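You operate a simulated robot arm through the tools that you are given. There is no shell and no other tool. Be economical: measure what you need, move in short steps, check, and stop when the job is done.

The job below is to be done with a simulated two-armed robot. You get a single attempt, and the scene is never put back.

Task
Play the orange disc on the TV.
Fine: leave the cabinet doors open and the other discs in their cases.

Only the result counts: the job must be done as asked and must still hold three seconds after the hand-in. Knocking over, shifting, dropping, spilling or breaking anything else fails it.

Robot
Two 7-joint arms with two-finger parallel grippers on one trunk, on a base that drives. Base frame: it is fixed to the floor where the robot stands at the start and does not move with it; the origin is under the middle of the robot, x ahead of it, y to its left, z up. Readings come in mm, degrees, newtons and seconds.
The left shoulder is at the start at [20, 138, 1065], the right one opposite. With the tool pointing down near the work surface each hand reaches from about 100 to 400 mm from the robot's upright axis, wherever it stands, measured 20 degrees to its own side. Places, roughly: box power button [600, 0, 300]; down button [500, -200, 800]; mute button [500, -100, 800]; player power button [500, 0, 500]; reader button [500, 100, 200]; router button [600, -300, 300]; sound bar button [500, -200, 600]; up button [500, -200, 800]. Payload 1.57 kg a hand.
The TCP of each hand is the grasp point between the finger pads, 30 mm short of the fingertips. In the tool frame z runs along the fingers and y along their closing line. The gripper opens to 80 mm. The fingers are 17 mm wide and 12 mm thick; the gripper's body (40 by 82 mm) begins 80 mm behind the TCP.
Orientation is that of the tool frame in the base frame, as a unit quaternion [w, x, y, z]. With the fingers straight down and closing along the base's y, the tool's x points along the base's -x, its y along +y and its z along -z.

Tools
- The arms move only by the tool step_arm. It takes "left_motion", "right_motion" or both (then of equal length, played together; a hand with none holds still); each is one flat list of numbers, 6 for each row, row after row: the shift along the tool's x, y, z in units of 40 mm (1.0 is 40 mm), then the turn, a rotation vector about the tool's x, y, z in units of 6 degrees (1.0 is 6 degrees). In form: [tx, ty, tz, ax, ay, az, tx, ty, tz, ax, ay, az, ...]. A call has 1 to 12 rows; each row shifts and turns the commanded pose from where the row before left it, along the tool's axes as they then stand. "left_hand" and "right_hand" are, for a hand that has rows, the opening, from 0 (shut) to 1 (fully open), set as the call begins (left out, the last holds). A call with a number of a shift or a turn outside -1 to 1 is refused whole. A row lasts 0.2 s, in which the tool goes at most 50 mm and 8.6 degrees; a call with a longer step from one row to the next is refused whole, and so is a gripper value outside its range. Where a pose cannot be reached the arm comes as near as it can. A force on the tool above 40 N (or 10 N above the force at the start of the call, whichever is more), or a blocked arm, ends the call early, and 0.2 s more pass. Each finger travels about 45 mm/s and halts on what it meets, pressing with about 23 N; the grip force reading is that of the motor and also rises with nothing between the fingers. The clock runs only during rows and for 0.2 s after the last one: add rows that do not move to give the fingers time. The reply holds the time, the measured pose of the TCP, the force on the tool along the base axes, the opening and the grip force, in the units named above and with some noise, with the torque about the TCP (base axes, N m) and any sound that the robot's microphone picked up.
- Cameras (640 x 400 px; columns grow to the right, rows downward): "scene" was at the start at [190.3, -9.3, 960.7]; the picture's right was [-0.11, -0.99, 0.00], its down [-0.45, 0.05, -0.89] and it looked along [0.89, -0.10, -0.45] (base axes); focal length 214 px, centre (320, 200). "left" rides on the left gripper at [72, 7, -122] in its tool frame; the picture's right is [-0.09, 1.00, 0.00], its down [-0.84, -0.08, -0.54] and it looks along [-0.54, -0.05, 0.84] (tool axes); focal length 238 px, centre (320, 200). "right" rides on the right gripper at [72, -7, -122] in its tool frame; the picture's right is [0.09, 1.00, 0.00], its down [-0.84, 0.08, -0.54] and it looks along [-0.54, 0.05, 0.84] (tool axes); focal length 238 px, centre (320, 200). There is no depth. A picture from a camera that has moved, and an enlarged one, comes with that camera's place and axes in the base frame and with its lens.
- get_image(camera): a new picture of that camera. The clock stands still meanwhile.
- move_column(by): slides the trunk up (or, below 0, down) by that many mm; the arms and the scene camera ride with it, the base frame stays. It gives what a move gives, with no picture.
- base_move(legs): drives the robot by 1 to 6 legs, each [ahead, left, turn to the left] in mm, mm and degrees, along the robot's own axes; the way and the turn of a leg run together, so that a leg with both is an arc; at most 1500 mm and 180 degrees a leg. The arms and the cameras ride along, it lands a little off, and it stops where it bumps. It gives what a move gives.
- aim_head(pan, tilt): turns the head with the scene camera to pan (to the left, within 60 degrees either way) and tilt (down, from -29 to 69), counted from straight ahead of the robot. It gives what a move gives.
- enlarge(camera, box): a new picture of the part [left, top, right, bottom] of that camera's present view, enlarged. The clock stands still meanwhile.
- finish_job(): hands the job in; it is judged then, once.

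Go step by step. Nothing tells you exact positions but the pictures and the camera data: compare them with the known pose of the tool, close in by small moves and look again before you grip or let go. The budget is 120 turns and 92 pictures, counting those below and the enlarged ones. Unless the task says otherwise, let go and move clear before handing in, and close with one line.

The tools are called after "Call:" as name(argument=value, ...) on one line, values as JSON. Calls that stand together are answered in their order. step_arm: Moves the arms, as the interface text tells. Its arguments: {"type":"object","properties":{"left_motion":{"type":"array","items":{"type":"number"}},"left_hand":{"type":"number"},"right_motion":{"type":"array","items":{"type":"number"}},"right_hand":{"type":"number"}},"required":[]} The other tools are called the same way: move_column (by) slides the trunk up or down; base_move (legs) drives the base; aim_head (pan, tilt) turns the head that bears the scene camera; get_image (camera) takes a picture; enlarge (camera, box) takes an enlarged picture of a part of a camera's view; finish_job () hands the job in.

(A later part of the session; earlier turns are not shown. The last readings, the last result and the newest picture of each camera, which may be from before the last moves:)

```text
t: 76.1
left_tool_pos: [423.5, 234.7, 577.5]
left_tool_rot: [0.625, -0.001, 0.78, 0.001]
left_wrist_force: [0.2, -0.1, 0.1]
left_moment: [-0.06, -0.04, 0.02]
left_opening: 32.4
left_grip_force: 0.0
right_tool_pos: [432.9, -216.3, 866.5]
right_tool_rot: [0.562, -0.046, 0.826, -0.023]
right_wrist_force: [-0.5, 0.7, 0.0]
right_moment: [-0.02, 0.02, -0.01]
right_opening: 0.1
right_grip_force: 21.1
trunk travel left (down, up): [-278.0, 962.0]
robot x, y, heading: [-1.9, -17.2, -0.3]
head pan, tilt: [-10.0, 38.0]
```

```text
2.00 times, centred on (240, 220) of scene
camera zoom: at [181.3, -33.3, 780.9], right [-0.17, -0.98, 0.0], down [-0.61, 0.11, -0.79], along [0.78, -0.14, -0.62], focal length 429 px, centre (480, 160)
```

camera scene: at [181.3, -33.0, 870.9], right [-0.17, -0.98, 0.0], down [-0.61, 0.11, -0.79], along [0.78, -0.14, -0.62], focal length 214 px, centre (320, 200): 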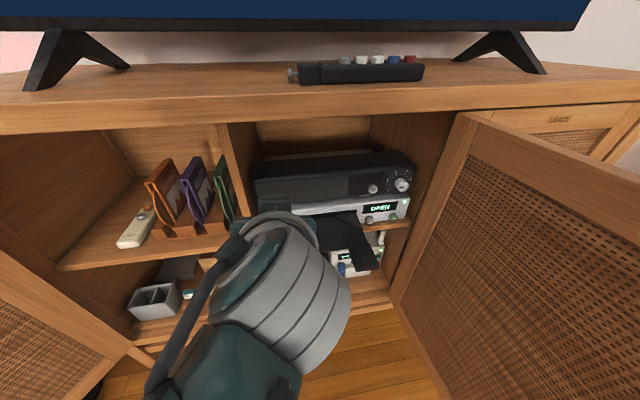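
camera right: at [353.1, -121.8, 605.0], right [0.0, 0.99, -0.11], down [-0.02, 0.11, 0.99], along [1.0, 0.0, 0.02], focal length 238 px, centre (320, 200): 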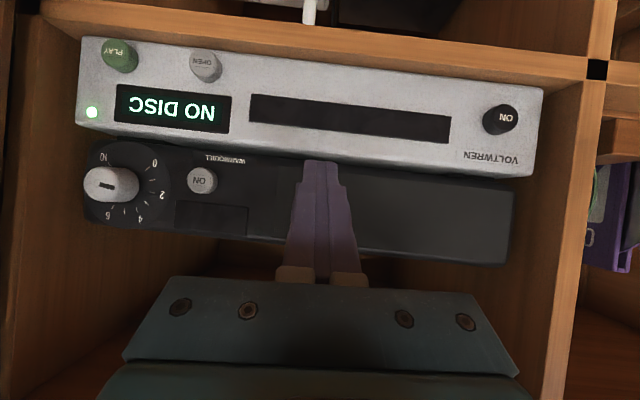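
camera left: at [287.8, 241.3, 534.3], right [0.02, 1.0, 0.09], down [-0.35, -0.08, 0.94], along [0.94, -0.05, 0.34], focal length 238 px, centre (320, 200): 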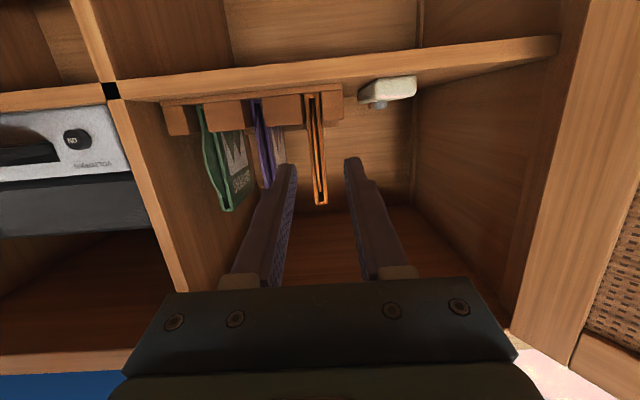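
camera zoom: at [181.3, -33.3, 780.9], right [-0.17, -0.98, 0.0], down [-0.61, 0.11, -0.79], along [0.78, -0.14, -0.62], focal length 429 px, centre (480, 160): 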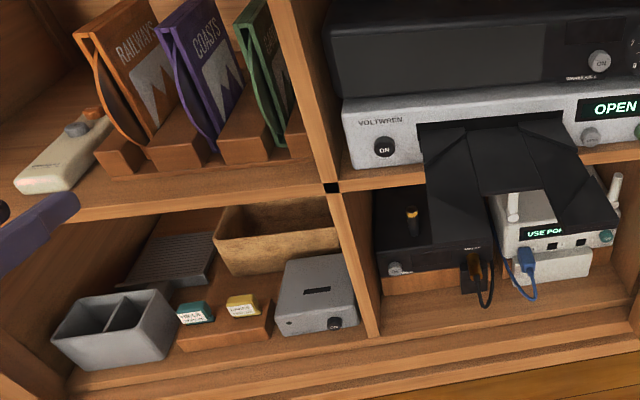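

Call:
enlarge(camera="left", box=[240, 70, 400, 210])

Call:
enlarge(camera="scene", box=[270, 170, 400, 250])

```text
2.86 times, centred on (320, 140) of left
camera zoom: at [287.8, 241.3, 534.3], right [0.02, 1.0, 0.09], down [-0.35, -0.08, 0.94], along [0.94, -0.05, 0.34], focal length 681 px, centre (320, 371)
```

zoom: 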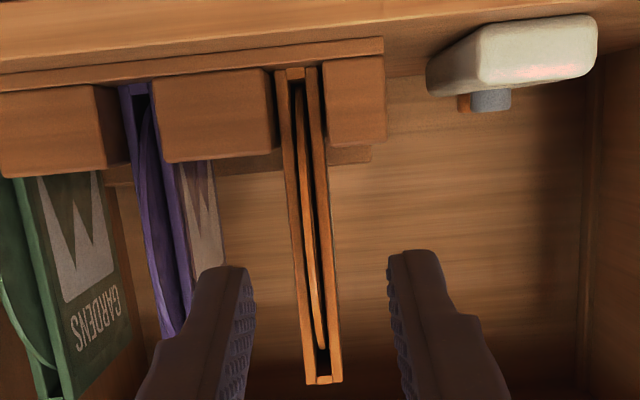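

```text
4.92 times, centred on (335, 210) of scene
camera zoom: at [181.3, -33.3, 780.9], right [-0.17, -0.98, 0.0], down [-0.61, 0.11, -0.79], along [0.78, -0.14, -0.62], focal length 1056 px, centre (246, 151)
```

zoom: 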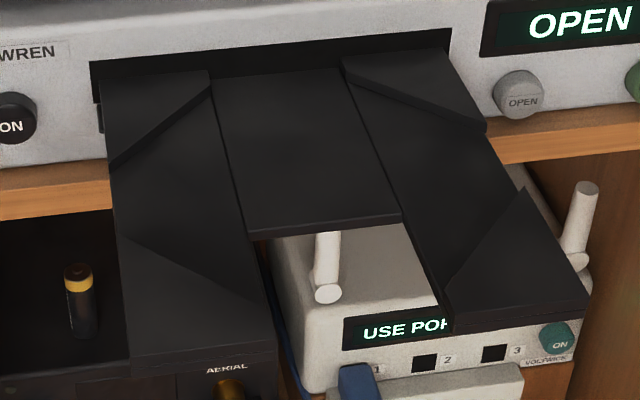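

The disc rim stands in the case slot at about y≈231, z≈580. I'll level the hand to horizontal and move up to just before the disc.

Call:
step_arm(left_motion=[0, 0, 0, 0, -1, 0, 0, 0, 0, 0, -1, 0, -0.03, -0.03, 0.7, 0, 0, 0, -0.03, -0.03, 0.7, 0, 0, 0, -0.02, -0.03, 0.7, 0, 0, 0], left_hand=0.4)

Call:
enlarge(camera="left", box=[220, 60, 420, 260])

Call:
enlarge(camera="scene", box=[100, 100, 230, 200])

```text
t: 77.3
left_tool_pos: [508.2, 230.1, 578.7]
left_tool_rot: [0.703, -0.001, 0.711, 0.001]
left_wrist_force: [0.6, 0.1, 0.7]
left_moment: [0.02, 0.0, -0.03]
left_opening: 31.4
left_grip_force: 0.1
right_tool_pos: [434.5, -215.6, 868.4]
right_tool_rot: [0.562, -0.046, 0.826, -0.022]
right_wrist_force: [0.6, -0.1, 0.3]
right_moment: [0.02, -0.01, -0.02]
right_opening: 0.1
right_grip_force: 21.1
trunk travel left (down, up): [-278.0, 962.0]
robot x, y, heading: [-4.4, -21.9, -0.3]
head pan, tilt: [-10.0, 38.0]
```

```text
2.00 times, centred on (320, 160) of left
camera zoom: at [385.4, 237.0, 508.1], right [0.0, 1.0, 0.09], down [-0.53, -0.08, 0.84], along [0.85, -0.05, 0.53], focal length 477 px, centre (320, 280)
```

zoom: 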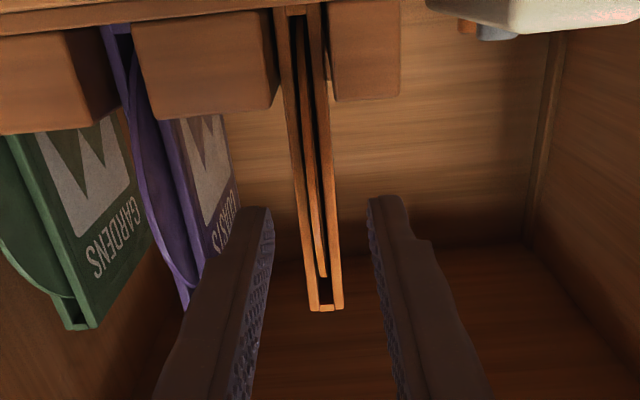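

```text
4.00 times, centred on (165, 150) of scene
camera zoom: at [182.3, -33.3, 781.1], right [-0.17, -0.98, 0.0], down [-0.61, 0.11, -0.79], along [0.78, -0.14, -0.61], focal length 858 px, centre (940, 400)
```

zoom: 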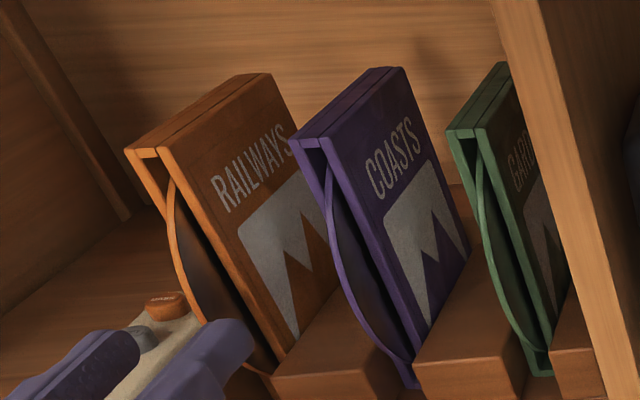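

The disc protrudes about 25 mm, so its rim is around x≈546 and the fingertips are at 538. I'll advance to overlap about 16 mm, short of the case walls, and close.

Call:
step_arm(left_motion=[0, -0.05, 0.3, 0, 0, 0, 0, 0, 0.3, 0, 0, 0], left_hand=0.25)

Call:
enlarge(camera="left", box=[260, 60, 380, 200])

Call:
enlarge(camera="scene", box=[100, 110, 200, 200])

```text
t: 77.9
left_tool_pos: [531.7, 229.9, 579.4]
left_tool_rot: [0.704, 0.0, 0.711, 0.0]
left_wrist_force: [0.6, -0.9, -0.2]
left_moment: [0.03, 0.0, -0.01]
left_opening: 20.0
left_grip_force: 0.0
right_tool_pos: [433.3, -216.5, 866.4]
right_tool_rot: [0.562, -0.047, 0.826, -0.022]
right_wrist_force: [-0.5, 0.0, 0.1]
right_moment: [0.02, 0.02, -0.02]
right_opening: 0.2
right_grip_force: 21.1
trunk travel left (down, up): [-278.0, 962.0]
robot x, y, heading: [-3.5, -18.0, -0.2]
head pan, tilt: [-10.0, 38.0]
```

```text
2.86 times, centred on (320, 130) of left
camera zoom: at [407.9, 235.6, 509.0], right [0.0, 1.0, 0.09], down [-0.53, -0.08, 0.84], along [0.85, -0.05, 0.53], focal length 681 px, centre (320, 400)
```

zoom: 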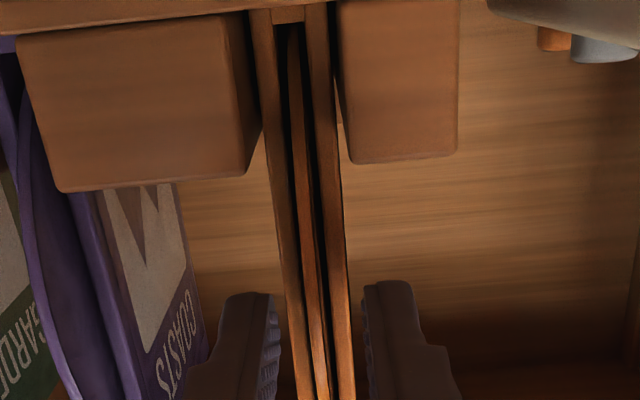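

```text
4.44 times, centred on (150, 155) of scene
camera zoom: at [181.6, -33.2, 781.0], right [-0.17, -0.98, 0.0], down [-0.61, 0.11, -0.79], along [0.78, -0.14, -0.62], focal length 953 px, centre (1076, 400)
```

zoom: 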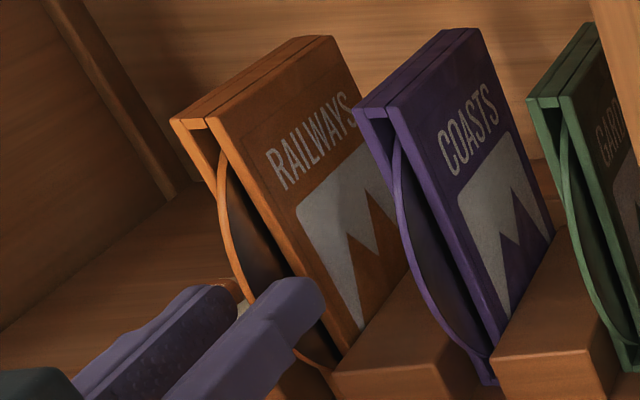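

The rim passes between the fingers, so I'll close now.

Call:
step_arm(left_motion=[0, -0.02, 0, 0, 0, 0, 0, 0, 0, 0, 0, 0, 0, 0, 0, 0, 0, 0, 0, 0, 0, 0, 0, 0], left_hand=0)

Call:
enlarge(camera="left", box=[260, 60, 380, 200])

Call:
enlarge(camera="scene", box=[100, 110, 200, 200])

```text
t: 78.9
left_tool_pos: [529.7, 229.9, 579.7]
left_tool_rot: [0.703, 0.0, 0.711, 0.0]
left_wrist_force: [0.0, -0.5, -0.5]
left_moment: [-0.05, -0.04, -0.02]
left_opening: 1.9
left_grip_force: 23.0
right_tool_pos: [432.6, -216.5, 867.4]
right_tool_rot: [0.562, -0.046, 0.826, -0.023]
right_wrist_force: [1.0, 0.5, -0.2]
right_moment: [0.02, 0.0, 0.02]
right_opening: 0.2
right_grip_force: 21.1
trunk travel left (down, up): [-278.0, 962.0]
robot x, y, heading: [-3.8, -16.7, -0.3]
head pan, tilt: [-10.0, 38.0]
```

```text
2.86 times, centred on (320, 130) of left
camera zoom: at [407.3, 234.8, 509.0], right [0.0, 1.0, 0.09], down [-0.53, -0.08, 0.84], along [0.85, -0.05, 0.53], focal length 681 px, centre (320, 400)
```

zoom: 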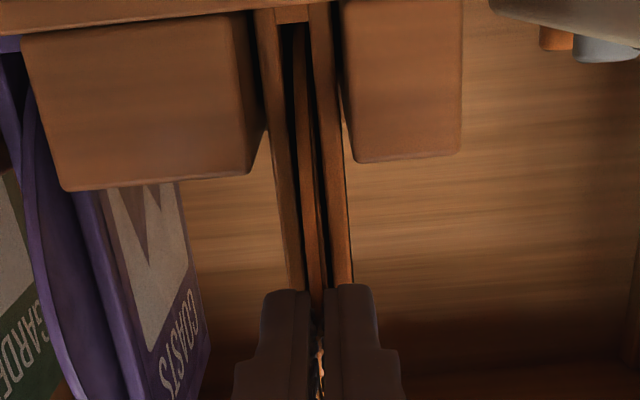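

```text
4.44 times, centred on (150, 155) of scene
camera zoom: at [181.3, -33.4, 780.9], right [-0.17, -0.98, 0.0], down [-0.61, 0.11, -0.79], along [0.78, -0.14, -0.62], focal length 953 px, centre (1076, 400)
```

zoom: 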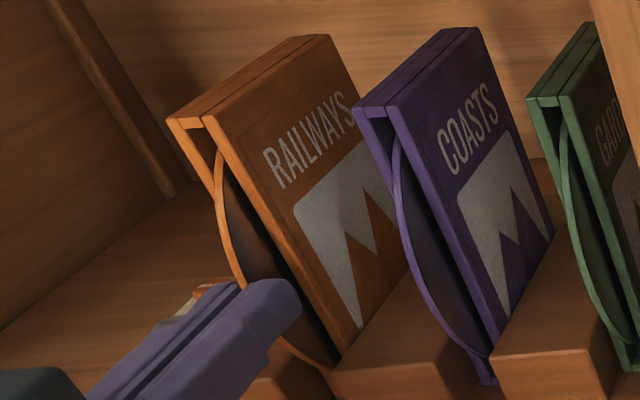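

The disc is gripped (1.9 mm). I'll pull it slowly straight back.

Call:
step_arm(left_motion=[0, 0, -0.3, 0, 0, 0, 0, 0, -0.3, 0, 0, 0, 0, 0, -0.3, 0, 0, 0, 0, 0, -0.3, 0, 0, 0, 0, 0, -0.3, 0, 0, 0])

Call:
enlarge(camera="scene", box=[60, 110, 220, 230])

```text
t: 80.1
left_tool_pos: [472.0, 229.1, 580.3]
left_tool_rot: [0.703, -0.001, 0.711, 0.001]
left_wrist_force: [-0.3, -0.1, 0.6]
left_moment: [-0.02, 0.03, -0.02]
left_opening: 1.5
left_grip_force: 23.2
right_tool_pos: [432.7, -216.1, 866.5]
right_tool_rot: [0.562, -0.046, 0.826, -0.022]
right_wrist_force: [0.3, -0.6, 0.1]
right_moment: [0.0, 0.02, 0.0]
right_opening: 0.1
right_grip_force: 21.0
trunk travel left (down, up): [-278.0, 962.0]
robot x, y, heading: [-2.0, -20.9, -0.1]
head pan, tilt: [-10.0, 38.0]
```

```text
3.33 times, centred on (140, 170) of scene
camera zoom: at [180.8, -33.4, 780.9], right [-0.17, -0.98, 0.0], down [-0.61, 0.11, -0.79], along [0.78, -0.14, -0.62], focal length 715 px, centre (920, 300)
```

zoom: 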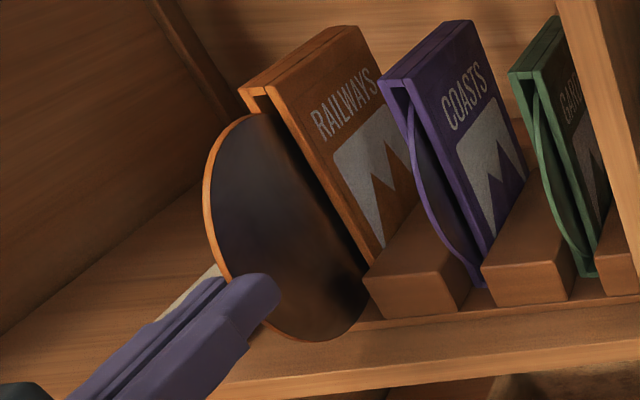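

The disc comes out cleanly. I'll back the base away to extract it fully.

Call:
base_move(legs=[[-110, 0, 0]])

Call:
get_image(camera="scene")

Call:
get_image(camera="left")

```text
t: 81.3
left_tool_pos: [363.0, 230.5, 581.1]
left_tool_rot: [0.704, -0.001, 0.71, 0.0]
left_wrist_force: [0.6, 0.1, -0.3]
left_moment: [0.01, 0.0, 0.03]
left_opening: 1.6
left_grip_force: 22.8
right_tool_pos: [325.0, -215.9, 867.8]
right_tool_rot: [0.563, -0.046, 0.825, -0.022]
right_wrist_force: [-0.7, -0.4, 0.0]
right_moment: [-0.01, 0.02, 0.0]
right_opening: 0.2
right_grip_force: 21.0
trunk travel left (down, up): [-278.0, 962.0]
robot x, y, heading: [-115.1, -18.9, 0.3]
head pan, tilt: [-10.0, 38.0]
```

```text
25 pictures are left
camera scene: at [72.7, -33.1, 781.0], right [-0.17, -0.98, 0.0], down [-0.61, 0.11, -0.79], along [0.78, -0.14, -0.62], focal length 214 px, centre (320, 200)
```

scene: 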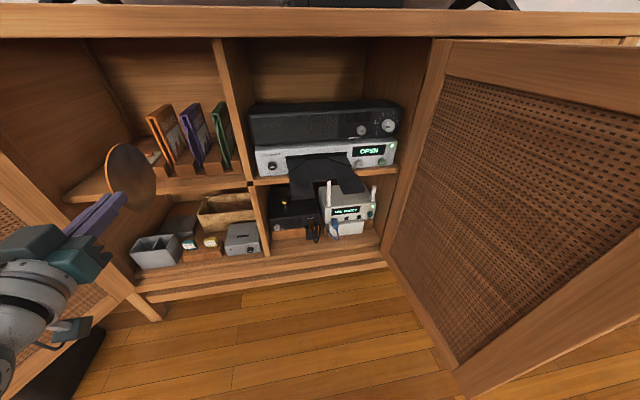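

```text
24 pictures are left
camera left: at [240.2, 235.5, 509.8], right [0.0, 1.0, 0.09], down [-0.53, -0.08, 0.84], along [0.85, -0.05, 0.53], focal length 238 px, centre (320, 200)
```

left: 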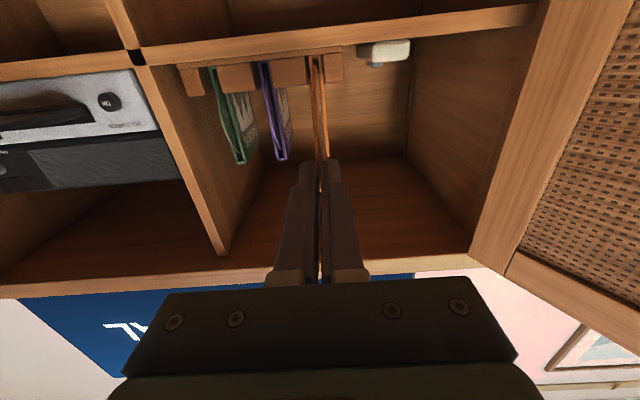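

The disc centre is about 77 mm ahead of the TCP. I'll roll the hand +90° about its axis to lay the disc flat, left face up.

Call:
step_arm(left_motion=[0, 0, 0, 0, 0, 1, 0, 0, 0, 0, 0, 1, 0, 0, 0, 0, 0, 1, 0, 0, 0, 0, 0, 1, 0, 0, 0, 0, 0, 1, 0, 0, 0, 0, 0, 1, 0, 0, 0, 0, 0, 1, 0, 0, 0, 0, 0, 1, 0, 0, 0, 0, 0, 1, 0, 0, 0, 0, 0, 1, 0, 0, 0, 0, 0, 1, 0, 0, 0, 0, 0, 1])

Call:
get_image(camera="scene")

```text
t: 83.9
left_tool_pos: [363.4, 229.5, 580.1]
left_tool_rot: [0.568, 0.418, 0.575, 0.415]
left_wrist_force: [-0.7, 0.7, -0.2]
left_moment: [-0.02, 0.0, 0.02]
left_opening: 1.7
left_grip_force: 22.7
right_tool_pos: [324.4, -215.9, 868.1]
right_tool_rot: [0.562, -0.046, 0.825, -0.022]
right_wrist_force: [1.1, 0.3, 0.1]
right_moment: [-0.01, 0.0, 0.0]
right_opening: 0.0
right_grip_force: 21.4
trunk travel left (down, up): [-278.0, 962.0]
robot x, y, heading: [-109.6, -20.2, 0.1]
head pan, tilt: [-10.0, 38.0]
```

```text
23 pictures are left
camera scene: at [72.5, -33.2, 780.9], right [-0.17, -0.98, 0.0], down [-0.61, 0.11, -0.79], along [0.78, -0.14, -0.62], focal length 214 px, centre (320, 200)
```

scene: 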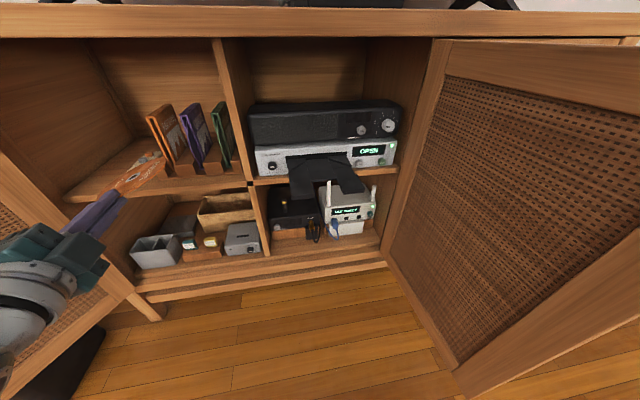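

The orange label is facing up. I'll finish the roll to level, raise slightly, and drive back and right toward the tray (seat centre ≈ [455, -104.5]).

Call:
step_arm(left_motion=[0, 0, 0, 0, 0, 1, 0, 0, 0, 0, 0, 1, 0, 0, 0, 0, 0, 1, 0, 0.3, 0, 0, 0, 0, 0, 0.3, 0, 0, 0, 0])

Call:
base_move(legs=[[-40, 0, 0], [0, -140, 0]])

```text
t: 85.1
left_tool_pos: [363.1, 229.0, 604.4]
left_tool_rot: [0.497, 0.502, 0.503, 0.498]
left_wrist_force: [0.0, 0.2, -0.3]
left_moment: [0.01, 0.01, 0.01]
left_opening: 1.6
left_grip_force: 23.4
right_tool_pos: [323.4, -215.2, 866.8]
right_tool_rot: [0.563, -0.046, 0.825, -0.022]
right_wrist_force: [0.0, -0.4, -0.9]
right_moment: [-0.01, 0.01, 0.04]
right_opening: 0.1
right_grip_force: 21.1
trunk travel left (down, up): [-278.0, 962.0]
robot x, y, heading: [-107.2, -16.1, -0.2]
head pan, tilt: [-10.0, 38.0]
```

```text
t: 86.9
left_tool_pos: [322.3, 90.9, 604.2]
left_tool_rot: [0.496, 0.503, 0.503, 0.498]
left_wrist_force: [-0.1, -0.8, 0.1]
left_moment: [0.05, 0.0, 0.0]
left_opening: 1.6
left_grip_force: 22.9
right_tool_pos: [284.5, -355.8, 867.7]
right_tool_rot: [0.562, -0.046, 0.826, -0.022]
right_wrist_force: [-0.1, -0.1, -0.2]
right_moment: [0.02, 0.03, 0.03]
right_opening: 0.0
right_grip_force: 20.8
trunk travel left (down, up): [-278.0, 962.0]
robot x, y, heading: [-152.3, -161.1, 0.0]
head pan, tilt: [-10.0, 38.0]
```

Call:
step_arm(left_motion=[-0.61, 0, 0, 0, 0, 0, -0.61, 0, 0, 0, 0, 0, -0.61, 0, 0, 0, 0, 0, -0.61, 0, 0, 0, 0, 0, -0.61, 0, 0, 0, 0, 0, -0.61, 0, 0, 0, 0, 0, -0.61, 0, 0, 0, 0, 0, -0.61, 0, 0, 0, 0, 0])

Call:
get_image(camera="scene")

Call:
get_image(camera="left")

```text
t: 88.9
left_tool_pos: [329.8, -58.2, 596.3]
left_tool_rot: [0.463, 0.523, 0.474, 0.536]
left_wrist_force: [0.4, -0.3, -0.3]
left_moment: [0.0, 0.01, 0.02]
left_opening: 1.8
left_grip_force: 23.2
right_tool_pos: [284.2, -355.1, 867.5]
right_tool_rot: [0.562, -0.046, 0.826, -0.022]
right_wrist_force: [0.1, 1.0, -0.2]
right_moment: [-0.03, -0.03, 0.0]
right_opening: 0.4
right_grip_force: 21.0
trunk travel left (down, up): [-278.0, 962.0]
robot x, y, heading: [-150.4, -159.4, 0.1]
head pan, tilt: [-10.0, 38.0]
stopped in row 8 (left hand): the arm was blocked; the commanded pose is now the measured one
```

```text
22 pictures are left
camera scene: at [32.0, -172.2, 780.9], right [-0.17, -0.98, 0.0], down [-0.61, 0.11, -0.79], along [0.78, -0.14, -0.62], focal length 214 px, centre (320, 200)
```

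scene: 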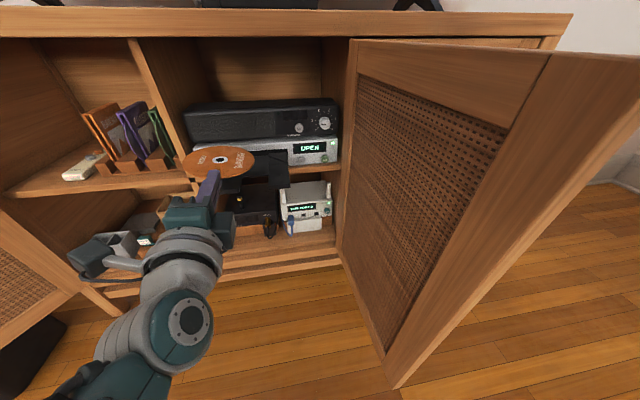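

```text
21 pictures are left
camera left: at [204.8, 9.2, 610.3], right [0.0, -0.21, 0.98], down [-0.52, -0.83, -0.18], along [0.85, -0.51, -0.11], focal length 238 px, centre (320, 200)
```

left: 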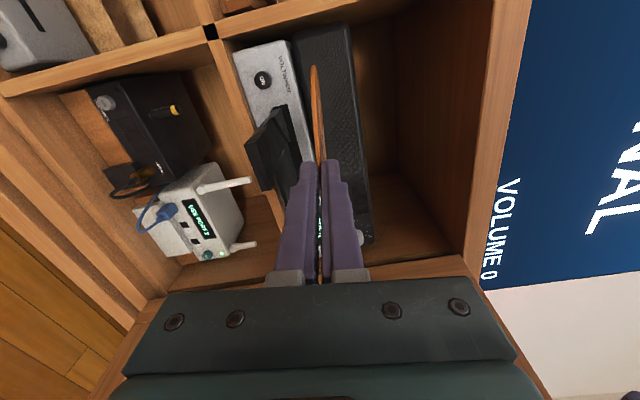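

The inward limit is again near rel y≈+100. I'll back off slightly to restore level, then shift the base further right.

Call:
step_arm(left_motion=[0.4, 0.1, 0, 0, -0.115, -0.585, 0.4, 0.1, 0, 0, -0.115, -0.585])

Call:
base_move(legs=[[0, -75, 0]])

Call:
enlarge(camera="scene", box=[170, 90, 350, 220])

```text
t: 89.5
left_tool_pos: [328.3, -32.3, 605.0]
left_tool_rot: [0.505, 0.496, 0.504, 0.495]
left_wrist_force: [0.0, -0.1, -0.2]
left_moment: [0.0, 0.01, 0.02]
left_opening: 1.5
left_grip_force: 22.6
right_tool_pos: [284.0, -354.8, 867.1]
right_tool_rot: [0.561, -0.047, 0.826, -0.022]
right_wrist_force: [-0.4, -0.8, -0.6]
right_moment: [0.0, 0.02, -0.02]
right_opening: 0.2
right_grip_force: 21.4
trunk travel left (down, up): [-278.0, 962.0]
robot x, y, heading: [-149.8, -154.4, -0.1]
head pan, tilt: [-10.0, 38.0]
```

```text
t: 90.5
left_tool_pos: [327.6, -105.6, 606.2]
left_tool_rot: [0.504, 0.496, 0.503, 0.497]
left_wrist_force: [0.0, -0.3, -0.9]
left_moment: [0.0, 0.04, 0.05]
left_opening: 1.3
left_grip_force: 22.6
right_tool_pos: [283.7, -428.5, 866.7]
right_tool_rot: [0.562, -0.047, 0.825, -0.022]
right_wrist_force: [-0.3, -0.6, -0.2]
right_moment: [0.0, 0.0, 0.03]
right_opening: 0.1
right_grip_force: 21.0
trunk travel left (down, up): [-278.0, 962.0]
robot x, y, heading: [-151.1, -229.1, 0.3]
head pan, tilt: [-10.0, 38.0]
```

```text
3.08 times, centred on (260, 155) of scene
camera zoom: at [31.9, -246.4, 780.9], right [-0.17, -0.98, 0.0], down [-0.61, 0.11, -0.79], along [0.78, -0.14, -0.62], focal length 660 px, centre (505, 338)
```

zoom: 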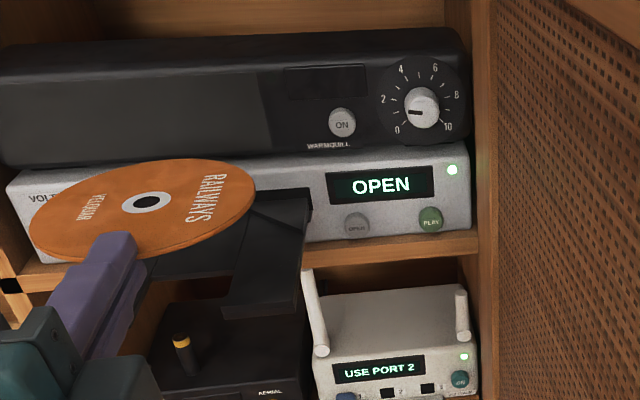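

The disc is above and in front of the tray, label up. I'll drive forward 40 mm, lower it part way and compare its outline with the tray.

Call:
base_move(legs=[[40, 0, 0]])

Call:
step_arm(left_motion=[0, -0.35, 0, 0, 0, 0, 0, -0.3, 0, 0, 0, 0])

Call:
aim_head(pan=20, tilt=38)

Call:
enlarge(camera="scene", box=[260, 110, 420, 210])

```text
t: 91.4
left_tool_pos: [367.0, -105.1, 606.6]
left_tool_rot: [0.503, 0.497, 0.504, 0.496]
left_wrist_force: [0.7, 0.8, -0.5]
left_moment: [0.0, 0.02, 0.02]
left_opening: 1.3
left_grip_force: 22.8
right_tool_pos: [324.0, -428.3, 866.6]
right_tool_rot: [0.562, -0.046, 0.826, -0.023]
right_wrist_force: [-0.6, -0.4, 0.6]
right_moment: [-0.02, 0.01, -0.03]
right_opening: 0.0
right_grip_force: 21.1
trunk travel left (down, up): [-278.0, 962.0]
robot x, y, heading: [-113.9, -234.7, 0.1]
head pan, tilt: [-10.0, 38.0]
```

```text
t: 92.0
left_tool_pos: [368.8, -106.8, 580.5]
left_tool_rot: [0.505, 0.496, 0.503, 0.496]
left_wrist_force: [0.0, 0.0, 0.7]
left_moment: [0.02, 0.01, -0.01]
left_opening: 1.7
left_grip_force: 22.6
right_tool_pos: [324.2, -427.5, 867.8]
right_tool_rot: [0.562, -0.046, 0.826, -0.023]
right_wrist_force: [0.5, -0.5, 0.1]
right_moment: [0.03, -0.01, 0.01]
right_opening: 0.0
right_grip_force: 21.3
trunk travel left (down, up): [-278.0, 962.0]
robot x, y, heading: [-114.7, -232.3, 0.2]
head pan, tilt: [-10.0, 38.0]
```

```text
t: 92.9
left_tool_pos: [367.5, -106.2, 580.7]
left_tool_rot: [0.504, 0.496, 0.503, 0.496]
left_wrist_force: [-0.1, -0.6, -0.4]
left_moment: [-0.01, 0.03, 0.0]
left_opening: 1.5
left_grip_force: 22.9
right_tool_pos: [324.0, -427.1, 866.5]
right_tool_rot: [0.562, -0.046, 0.826, -0.022]
right_wrist_force: [-1.5, -0.1, 0.4]
right_moment: [0.01, 0.02, 0.0]
right_opening: 0.0
right_grip_force: 21.3
trunk travel left (down, up): [-278.0, 962.0]
robot x, y, heading: [-113.6, -235.2, 0.2]
head pan, tilt: [20.0, 38.0]
```

```text
4.00 times, centred on (340, 160) of scene
camera zoom: at [67.6, -201.8, 780.9], right [0.34, -0.94, 0.0], down [-0.58, -0.21, -0.79], along [0.74, 0.27, -0.62], focal length 858 px, centre (240, 360)
```

zoom: 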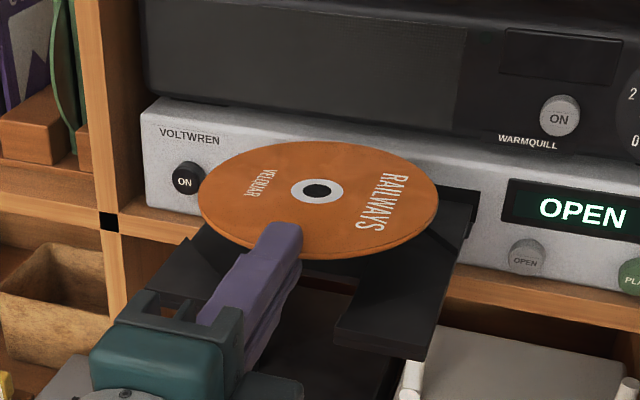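

Call:
enlarge(camera="scene", box=[300, 145, 390, 205])

```text
6.67 times, centred on (345, 175) of scene
camera zoom: at [67.6, -201.8, 780.9], right [0.34, -0.94, 0.0], down [-0.58, -0.21, -0.79], along [0.74, 0.27, -0.62], focal length 1430 px, centre (153, 367)
```

zoom: 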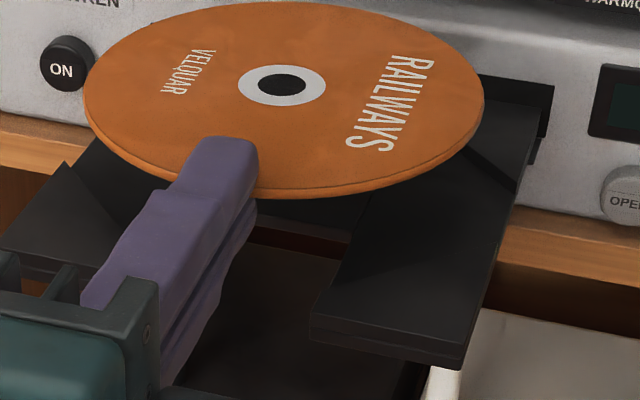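

The tray top is at z≈550.5 and the seat centre is about [455, -105], while the disc centre is at about [452.4, -101.9, 580.5]. I'll correct the offset and lower to just above the tray.

Call:
step_arm(left_motion=[-0.085, -0.2, 0.065, 0, 0, 0, 0, -0.2, 0, 0, 0, 0, 0, -0.2, 0, 0, 0, 0])

Call:
enlarge(camera="scene", box=[270, 130, 390, 210])

```text
t: 93.7
left_tool_pos: [370.4, -110.1, 556.5]
left_tool_rot: [0.503, 0.497, 0.504, 0.496]
left_wrist_force: [0.3, 0.5, -0.3]
left_moment: [0.03, 0.02, -0.01]
left_opening: 1.7
left_grip_force: 23.3
right_tool_pos: [323.8, -429.2, 866.5]
right_tool_rot: [0.561, -0.046, 0.826, -0.023]
right_wrist_force: [-1.0, -0.3, -0.9]
right_moment: [-0.01, -0.01, 0.03]
right_opening: 0.0
right_grip_force: 20.9
trunk travel left (down, up): [-278.0, 962.0]
robot x, y, heading: [-112.2, -232.2, -0.1]
head pan, tilt: [20.0, 38.0]
```

```text
5.00 times, centred on (330, 170) of scene
camera zoom: at [67.7, -201.7, 780.9], right [0.34, -0.94, 0.0], down [-0.58, -0.21, -0.79], along [0.74, 0.27, -0.62], focal length 1072 px, centre (270, 350)
```

zoom: 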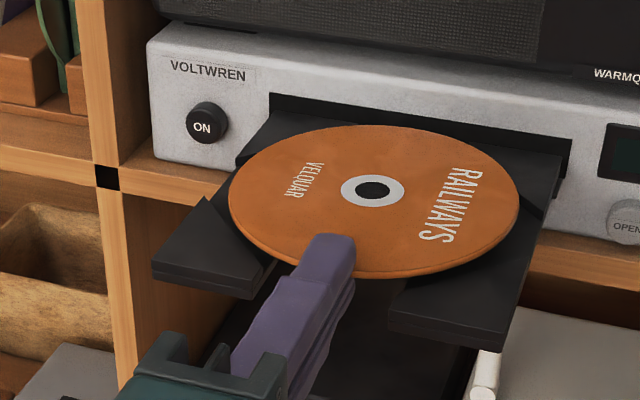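

The disc centre is now at [454.8, -105.5], matching the seat. I'll lower the last few mm while watching the force.

Call:
step_arm(left_motion=[0, -0.05, 0, 0, 0, 0, 0, -0.05, 0, 0, 0, 0, 0, -0.05, 0, 0, 0, 0, 0, -0.05, 0, 0, 0, 0])

Call:
enlarge(camera="scene", box=[270, 130, 390, 210])

```text
t: 94.7
left_tool_pos: [371.4, -109.9, 549.9]
left_tool_rot: [0.505, 0.495, 0.502, 0.497]
left_wrist_force: [-0.8, 0.3, 5.3]
left_moment: [0.16, -0.17, 0.0]
left_opening: 1.8
left_grip_force: 23.4
right_tool_pos: [324.3, -427.6, 867.5]
right_tool_rot: [0.562, -0.046, 0.826, -0.023]
right_wrist_force: [-0.5, -0.5, -0.3]
right_moment: [0.0, -0.02, -0.01]
right_opening: 0.0
right_grip_force: 21.5
trunk travel left (down, up): [-278.0, 962.0]
robot x, y, heading: [-114.9, -233.2, 0.1]
head pan, tilt: [20.0, 38.0]
```

```text
5.00 times, centred on (330, 170) of scene
camera zoom: at [68.3, -201.3, 781.2], right [0.34, -0.94, 0.0], down [-0.58, -0.21, -0.79], along [0.74, 0.27, -0.62], focal length 1072 px, centre (270, 350)
```

zoom: 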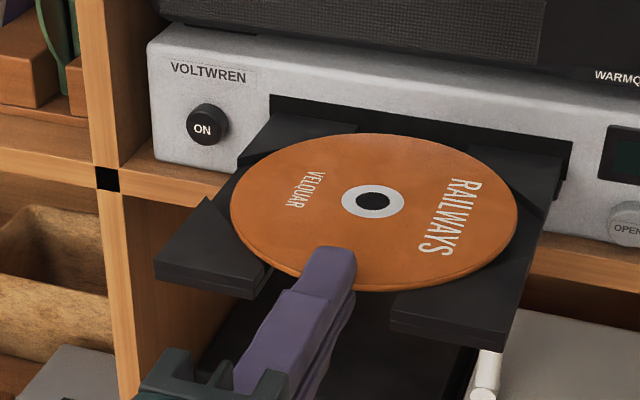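

Contact torque points to the front-left ridge. I'll shift the disc about 2 mm away from it and lower again.

Call:
step_arm(left_motion=[0, 0.06, 0, 0, 0, 0, -0.03, 0, 0.055, 0, 0, 0, 0, -0.04, 0, 0, 0, 0, 0, -0.05, 0, 0, 0, 0, 0, -0.04, 0, 0, 0, 0])

```text
t: 95.9
left_tool_pos: [375.3, -111.2, 548.3]
left_tool_rot: [0.506, 0.495, 0.503, 0.497]
left_wrist_force: [0.9, 0.3, 10.6]
left_moment: [-0.3, -0.25, 0.0]
left_opening: 1.8
left_grip_force: 23.0
right_tool_pos: [324.2, -428.2, 867.6]
right_tool_rot: [0.562, -0.047, 0.826, -0.022]
right_wrist_force: [-0.2, -0.4, -0.3]
right_moment: [0.03, -0.04, 0.01]
right_opening: 0.0
right_grip_force: 21.1
trunk travel left (down, up): [-278.0, 962.0]
robot x, y, heading: [-113.5, -231.3, 0.2]
head pan, tilt: [20.0, 38.0]
```

Call:
step_arm(left_motion=[0, 0.08, 0, 0, 0, 0, 0.015, 0, 0.05, 0, 0, 0, 0, -0.04, 0, 0, 0, 0, 0, -0.04, 0, 0, 0, 0, 0, -0.03, 0, 0, 0, 0])

Call:
enlarge(camera="scene", box=[270, 130, 390, 210])

```text
t: 97.1
left_tool_pos: [377.7, -110.7, 547.4]
left_tool_rot: [0.505, 0.495, 0.502, 0.498]
left_wrist_force: [0.6, 0.6, 14.8]
left_moment: [-0.19, -0.36, 0.1]
left_opening: 1.8
left_grip_force: 22.6
right_tool_pos: [325.8, -428.4, 867.6]
right_tool_rot: [0.562, -0.046, 0.825, -0.022]
right_wrist_force: [0.2, 0.6, -0.6]
right_moment: [-0.03, 0.0, 0.01]
right_opening: 0.2
right_grip_force: 21.6
trunk travel left (down, up): [-278.0, 962.0]
robot x, y, heading: [-112.4, -231.2, -0.1]
head pan, tilt: [20.0, 38.0]
```

```text
5.00 times, centred on (330, 170) of scene
camera zoom: at [69.4, -201.3, 781.4], right [0.34, -0.94, 0.0], down [-0.58, -0.21, -0.79], along [0.74, 0.27, -0.61], focal length 1072 px, centre (270, 350)
```

zoom: 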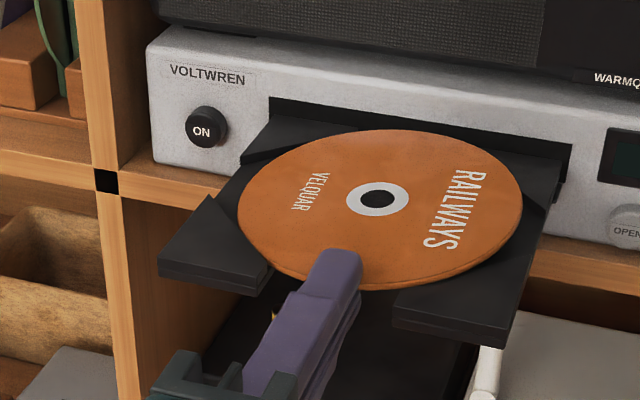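

Call:
enlarge(camera="scene", box=[305, 165, 380, 205])

```text
8.53 times, centred on (342, 185) of scene
camera zoom: at [69.4, -201.3, 781.4], right [0.34, -0.94, 0.0], down [-0.58, -0.21, -0.79], along [0.74, 0.27, -0.61], focal length 1830 px, centre (128, 328)
```

zoom: 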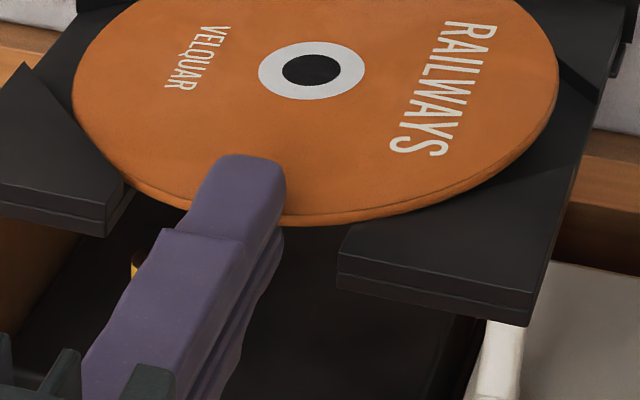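

At z≈547.4 the disc sits below the ridge tops, resting on the tray floor with contact near its front edge. I'll ease the preload and open the fingers slightly.

Call:
step_arm(left_motion=[0, 0.06, 0, 0, 0, 0])

Call:
step_arm(left_motion=[0, 0, 0, 0, 0, 0, 0, 0, 0, 0, 0, 0, 0, 0, 0, 0, 0, 0], left_hand=0.2)

Call:
enlarge(camera="scene", box=[280, 130, 385, 205])

```text
t: 97.5
left_tool_pos: [376.5, -107.6, 546.6]
left_tool_rot: [0.504, 0.496, 0.503, 0.496]
left_wrist_force: [0.8, 0.8, 10.8]
left_moment: [-0.21, -0.27, 0.03]
left_opening: 1.8
left_grip_force: 22.7
right_tool_pos: [324.8, -428.3, 867.7]
right_tool_rot: [0.563, -0.047, 0.825, -0.022]
right_wrist_force: [-1.0, 0.2, -0.6]
right_moment: [0.02, 0.0, -0.03]
right_opening: 0.0
right_grip_force: 21.2
trunk travel left (down, up): [-278.0, 962.0]
robot x, y, heading: [-114.7, -229.6, -0.0]
head pan, tilt: [20.0, 38.0]
```

```text
t: 98.3
left_tool_pos: [372.9, -110.7, 547.2]
left_tool_rot: [0.503, 0.497, 0.503, 0.496]
left_wrist_force: [0.2, 0.0, -0.2]
left_moment: [0.03, 0.03, 0.0]
left_opening: 15.6
left_grip_force: 0.1
right_tool_pos: [324.0, -429.2, 866.8]
right_tool_rot: [0.562, -0.047, 0.825, -0.022]
right_wrist_force: [-0.2, -0.2, 0.5]
right_moment: [-0.03, -0.02, 0.0]
right_opening: 0.1
right_grip_force: 21.3
trunk travel left (down, up): [-278.0, 962.0]
robot x, y, heading: [-113.0, -229.7, 0.0]
head pan, tilt: [20.0, 38.0]
```

```text
5.33 times, centred on (332, 168) of scene
camera zoom: at [67.5, -201.8, 780.9], right [0.34, -0.94, 0.0], down [-0.58, -0.21, -0.79], along [0.74, 0.27, -0.62], focal length 1144 px, centre (253, 373)
```

zoom: 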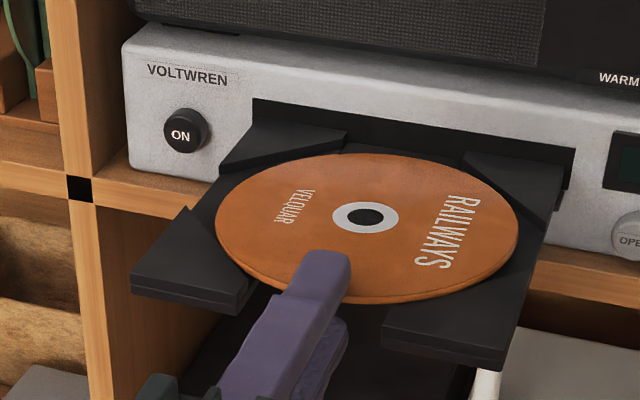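

The disc lies flat in its seat. I'll withdraw straight back.

Call:
step_arm(left_motion=[0, 0, -0.3, 0, 0, 0, 0, 0, -0.5, 0, 0, 0, 0, 0, -0.5, 0, 0, 0])

Call:
base_move(legs=[[-70, 0, 0]])

Call:
enlarge(camera="scene", box=[250, 90, 410, 190])

```text
t: 99.1
left_tool_pos: [323.2, -104.4, 547.2]
left_tool_rot: [0.501, 0.498, 0.501, 0.5]
left_wrist_force: [-1.1, 0.0, -0.5]
left_moment: [-0.01, -0.03, 0.03]
left_opening: 16.0
left_grip_force: 0.1
right_tool_pos: [324.2, -428.3, 867.1]
right_tool_rot: [0.563, -0.047, 0.825, -0.022]
right_wrist_force: [0.5, -0.2, -0.4]
right_moment: [-0.02, 0.01, -0.01]
right_opening: 0.1
right_grip_force: 21.1
trunk travel left (down, up): [-278.0, 962.0]
robot x, y, heading: [-113.8, -232.8, 0.0]
head pan, tilt: [20.0, 38.0]
```

```text
t: 100.2
left_tool_pos: [252.3, -108.3, 545.8]
left_tool_rot: [0.501, 0.5, 0.5, 0.499]
left_wrist_force: [-0.2, -0.7, -0.2]
left_moment: [-0.01, -0.01, 0.04]
left_opening: 16.1
left_grip_force: 0.0
right_tool_pos: [254.7, -429.1, 867.1]
right_tool_rot: [0.563, -0.045, 0.825, -0.023]
right_wrist_force: [-0.8, -0.4, 0.2]
right_moment: [0.03, 0.0, 0.0]
right_opening: 0.1
right_grip_force: 21.4
trunk travel left (down, up): [-278.0, 962.0]
robot x, y, heading: [-181.5, -228.6, 0.0]
head pan, tilt: [20.0, 38.0]
```

```text
4.00 times, centred on (330, 140) of scene
camera zoom: at [-1.5, -202.0, 780.9], right [0.34, -0.94, 0.0], down [-0.58, -0.21, -0.79], along [0.74, 0.27, -0.62], focal length 858 px, centre (280, 440)
```

zoom: 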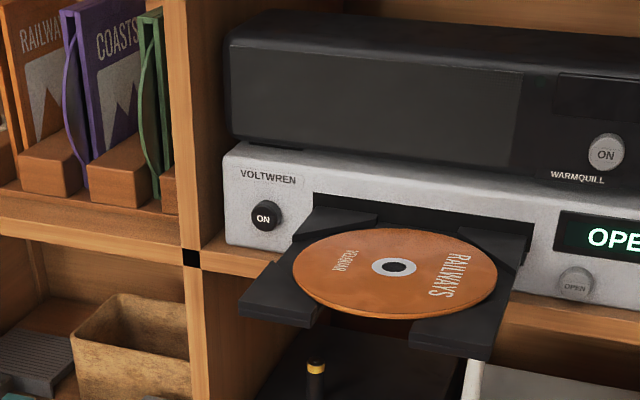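

The disc is neatly seated with its label up. Next is PLAY at about [522, -273, 524]. I'll close the fingers, undo the roll and go back to the pose that reached OPEN.

Call:
step_arm(left_motion=[0, 0, 0, 0, 0, -1, 0, 0, 0, 0, 0, -1, 0, 0, 0, 0, 0, -1, 0, 0, 0, 0, 0, -1, 0, 0, 0, 0, 0, -1, 0, 0, 0, 0, 0, -1, 0, 0, 0, 0, 0, -1, 0, 0, 0, 0, 0, -1, 0, 0, 0, 0, 0, -1, 0, 0, 0, 0, 0, -1, 0, 0, 0, 0, 0, -1, 0, 0, 0, 0, 0, -1], left_hand=0)

Call:
step_arm(left_motion=[0, 0, 0, 0, 0, -1, 0, 0, 0, 0, 0, -1, 0, 0, 0, 0, 0, -1, 0, 0, 0, 0, 1, 0, 0, 0, 0, 0, 1, 0, 0, 0, 0, 0, 1, 0, 0, 0, 0, 0, 1, 0, 0, 0, 0, 0, 1, 0])

```text
t: 102.8
left_tool_pos: [253.5, -109.3, 545.6]
left_tool_rot: [0.699, 0.111, 0.699, 0.107]
left_wrist_force: [-0.1, -0.3, 0.1]
left_moment: [0.02, -0.01, 0.01]
left_opening: 0.0
left_grip_force: 21.6
right_tool_pos: [254.1, -429.0, 866.8]
right_tool_rot: [0.562, -0.046, 0.825, -0.022]
right_wrist_force: [-0.7, 1.2, 0.2]
right_moment: [-0.01, 0.01, 0.01]
right_opening: 0.2
right_grip_force: 21.0
trunk travel left (down, up): [-278.0, 962.0]
robot x, y, heading: [-179.1, -231.5, -0.2]
head pan, tilt: [20.0, 38.0]
```

```text
t: 104.8
left_tool_pos: [252.4, -66.8, 538.0]
left_tool_rot: [0.497, 0.04, 0.865, 0.051]
left_wrist_force: [0.0, -0.1, -0.8]
left_moment: [0.01, 0.02, 0.02]
left_opening: 0.0
left_grip_force: 22.0
right_tool_pos: [254.7, -428.8, 867.7]
right_tool_rot: [0.562, -0.045, 0.826, -0.023]
right_wrist_force: [0.0, -0.4, -0.4]
right_moment: [0.04, 0.03, -0.02]
right_opening: 0.0
right_grip_force: 21.6
trunk travel left (down, up): [-278.0, 962.0]
robot x, y, heading: [-184.5, -237.3, -0.2]
head pan, tilt: [20.0, 38.0]
stopped in row 8 (left hand): the arm was blocked; the commanded pose is now the measured one
```

Call:
step_arm(left_motion=[-0.32, 0, 0.54, 0.23, 0, -0.57, -0.32, 0, 0.54, 0.23, 0, -0.57, 0, -0.8, 0, 0, 0, 0, 0, -0.8, 0, 0, 0, 0, 0, -0.8, 0, 0, 0, 0, 0, -0.8, 0, 0, 0, 0])

```text
t: 106.3
left_tool_pos: [312.5, -146.4, 531.8]
left_tool_rot: [0.503, 0.008, 0.863, 0.046]
left_wrist_force: [0.8, 0.1, 0.6]
left_moment: [0.01, 0.0, -0.01]
left_opening: 0.0
left_grip_force: 21.3
right_tool_pos: [254.7, -428.8, 867.5]
right_tool_rot: [0.562, -0.046, 0.826, -0.022]
right_wrist_force: [0.2, -0.1, 0.0]
right_moment: [0.0, 0.02, -0.03]
right_opening: 0.2
right_grip_force: 21.6
trunk travel left (down, up): [-278.0, 962.0]
robot x, y, heading: [-180.8, -235.5, 0.1]
head pan, tilt: [20.0, 38.0]
stopped in row 6 (left hand): the arm was blocked; the commanded pose is now the measured one
```

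Call:
move_column(by=7)

Call:
base_move(legs=[[0, 36, 0], [0, 0, -18]])

```text
t: 106.9
left_tool_pos: [311.0, -148.4, 538.5]
left_tool_rot: [0.503, 0.006, 0.863, 0.047]
left_wrist_force: [0.8, 0.2, 0.6]
left_moment: [0.03, 0.0, -0.02]
left_opening: 0.0
left_grip_force: 21.3
right_tool_pos: [254.0, -428.7, 874.1]
right_tool_rot: [0.562, -0.045, 0.826, -0.023]
right_wrist_force: [-0.6, -0.3, 0.5]
right_moment: [0.0, -0.02, 0.0]
right_opening: 0.0
right_grip_force: 21.0
trunk travel left (down, up): [-285.0, 955.0]
robot x, y, heading: [-180.3, -228.5, -0.1]
head pan, tilt: [20.0, 38.0]
```

```text
t: 108.8
left_tool_pos: [311.5, -269.9, 539.2]
left_tool_rot: [0.503, 0.143, 0.852, -0.034]
left_wrist_force: [-0.1, 0.7, 0.7]
left_moment: [-0.01, 0.0, 0.0]
left_opening: 0.0
left_grip_force: 21.3
right_tool_pos: [171.0, -520.2, 874.1]
right_tool_rot: [0.551, 0.085, 0.823, -0.111]
right_wrist_force: [0.3, -0.5, 0.9]
right_moment: [0.02, 0.01, 0.01]
right_opening: 0.1
right_grip_force: 21.4
trunk travel left (down, up): [-285.0, 955.0]
robot x, y, heading: [-183.2, -193.2, -18.2]
head pan, tilt: [20.0, 38.0]
```

The tip is lined up in y with PLAY. I'll drive forward toward it, stopping about 40 mm short.

Call:
base_move(legs=[[137, 47, 0]])

Call:
get_image(camera="left")

```text
t: 110.1
left_tool_pos: [453.6, -267.4, 538.3]
left_tool_rot: [0.504, 0.144, 0.851, -0.033]
left_wrist_force: [-0.5, -0.7, -0.3]
left_moment: [0.02, -0.01, 0.02]
left_opening: 0.0
left_grip_force: 21.1
right_tool_pos: [313.1, -516.8, 873.9]
right_tool_rot: [0.552, 0.085, 0.822, -0.111]
right_wrist_force: [0.6, 0.2, -0.3]
right_moment: [0.01, 0.0, 0.0]
right_opening: 0.1
right_grip_force: 20.8
trunk travel left (down, up): [-285.0, 955.0]
robot x, y, heading: [-42.8, -194.3, -18.4]
head pan, tilt: [20.0, 38.0]
```

```text
11 pictures are left
camera left: at [319.5, -221.6, 536.6], right [0.32, 0.93, 0.17], down [-0.1, -0.14, 0.98], along [0.94, -0.33, 0.05], focal length 238 px, centre (320, 200)
```

left: 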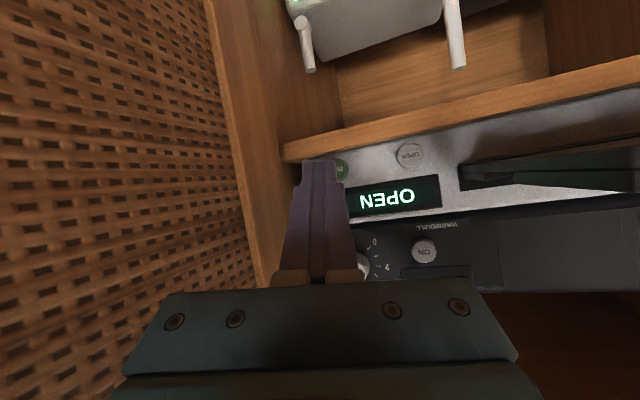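

Call:
step_arm(left_motion=[-0.169, 0.104, 0.318, 0, 0, 0, -0.18, 0.111, 0.339, 0, 0, 0, -0.045, 0.028, 0.085, 0, 0, 0, -0.045, 0.028, 0.085, 0, 0, 0, -0.045, 0.028, 0.085, 0, 0, 0])

```text
t: 111.3
left_tool_pos: [493.8, -267.2, 536.9]
left_tool_rot: [0.503, 0.143, 0.852, -0.033]
left_wrist_force: [-13.9, 0.7, 10.1]
left_moment: [0.04, -0.19, 0.01]
left_opening: 0.1
left_grip_force: 21.7
right_tool_pos: [309.9, -519.2, 872.6]
right_tool_rot: [0.55, 0.085, 0.823, -0.112]
right_wrist_force: [-0.3, 0.0, 0.5]
right_moment: [0.02, -0.01, 0.02]
right_opening: 0.1
right_grip_force: 21.8
trunk travel left (down, up): [-285.0, 955.0]
robot x, y, heading: [-45.1, -197.7, -18.2]
head pan, tilt: [20.0, 38.0]
heard: click
```

A click was heard. I'll back off and see what the player does.

Call:
step_arm(left_motion=[0.2, -0.13, -0.4, 0, 0, 0, 0.2, -0.13, -0.4, 0, 0, 0, 0, 0, 0, 0, 0, 0, 0, 0, 0, 0, 0, 0, 0, 0, 0, 0, 0, 0])

Call:
enlarge(camera="left", box=[280, 100, 640, 300])

```text
t: 112.5
left_tool_pos: [466.2, -255.3, 540.7]
left_tool_rot: [0.507, 0.147, 0.849, -0.02]
left_wrist_force: [1.2, 0.1, -1.0]
left_moment: [0.04, -0.04, 0.02]
left_opening: 0.0
left_grip_force: 21.5
right_tool_pos: [312.2, -519.2, 873.5]
right_tool_rot: [0.552, 0.086, 0.822, -0.111]
right_wrist_force: [-0.4, -0.1, -0.2]
right_moment: [-0.03, 0.0, -0.03]
right_opening: 0.0
right_grip_force: 21.2
trunk travel left (down, up): [-285.0, 955.0]
robot x, y, heading: [-38.2, -193.5, -18.2]
head pan, tilt: [20.0, 38.0]
```

```text
1.78 times, centred on (460, 200) of left
camera zoom: at [332.0, -210.1, 537.4], right [0.31, 0.93, 0.19], down [-0.11, -0.17, 0.98], along [0.94, -0.32, 0.06], focal length 424 px, centre (71, 200)
```

zoom: 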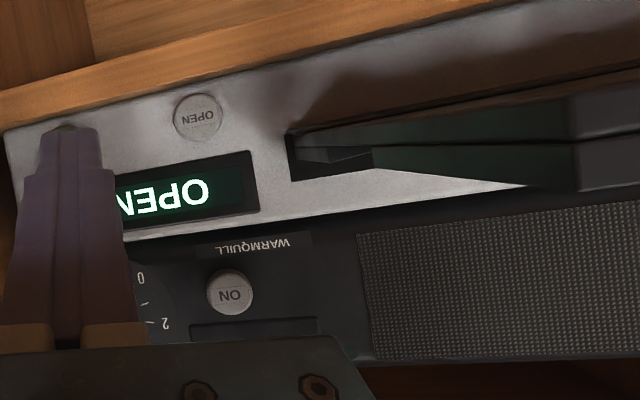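

PLAY doesn't close the tray, so I'll close it with OPEN. I'll back off, reduce the turn and line up on OPEN.

Call:
base_move(legs=[[-119, -39, 0], [0, 0, 8.2], [0, -25, 0]])

```text
t: 114.8
left_tool_pos: [339.4, -202.7, 537.1]
left_tool_rot: [0.506, 0.084, 0.858, 0.018]
left_wrist_force: [0.1, 0.7, -1.2]
left_moment: [0.0, 0.01, -0.02]
left_opening: 0.0
left_grip_force: 21.8
right_tool_pos: [224.6, -486.4, 873.9]
right_tool_rot: [0.558, 0.024, 0.827, -0.069]
right_wrist_force: [-0.1, -0.6, 0.7]
right_moment: [0.02, 0.01, -0.04]
right_opening: 0.0
right_grip_force: 21.1
trunk travel left (down, up): [-285.0, 955.0]
robot x, y, heading: [-170.6, -218.5, -9.9]
head pan, tilt: [20.0, 38.0]
```

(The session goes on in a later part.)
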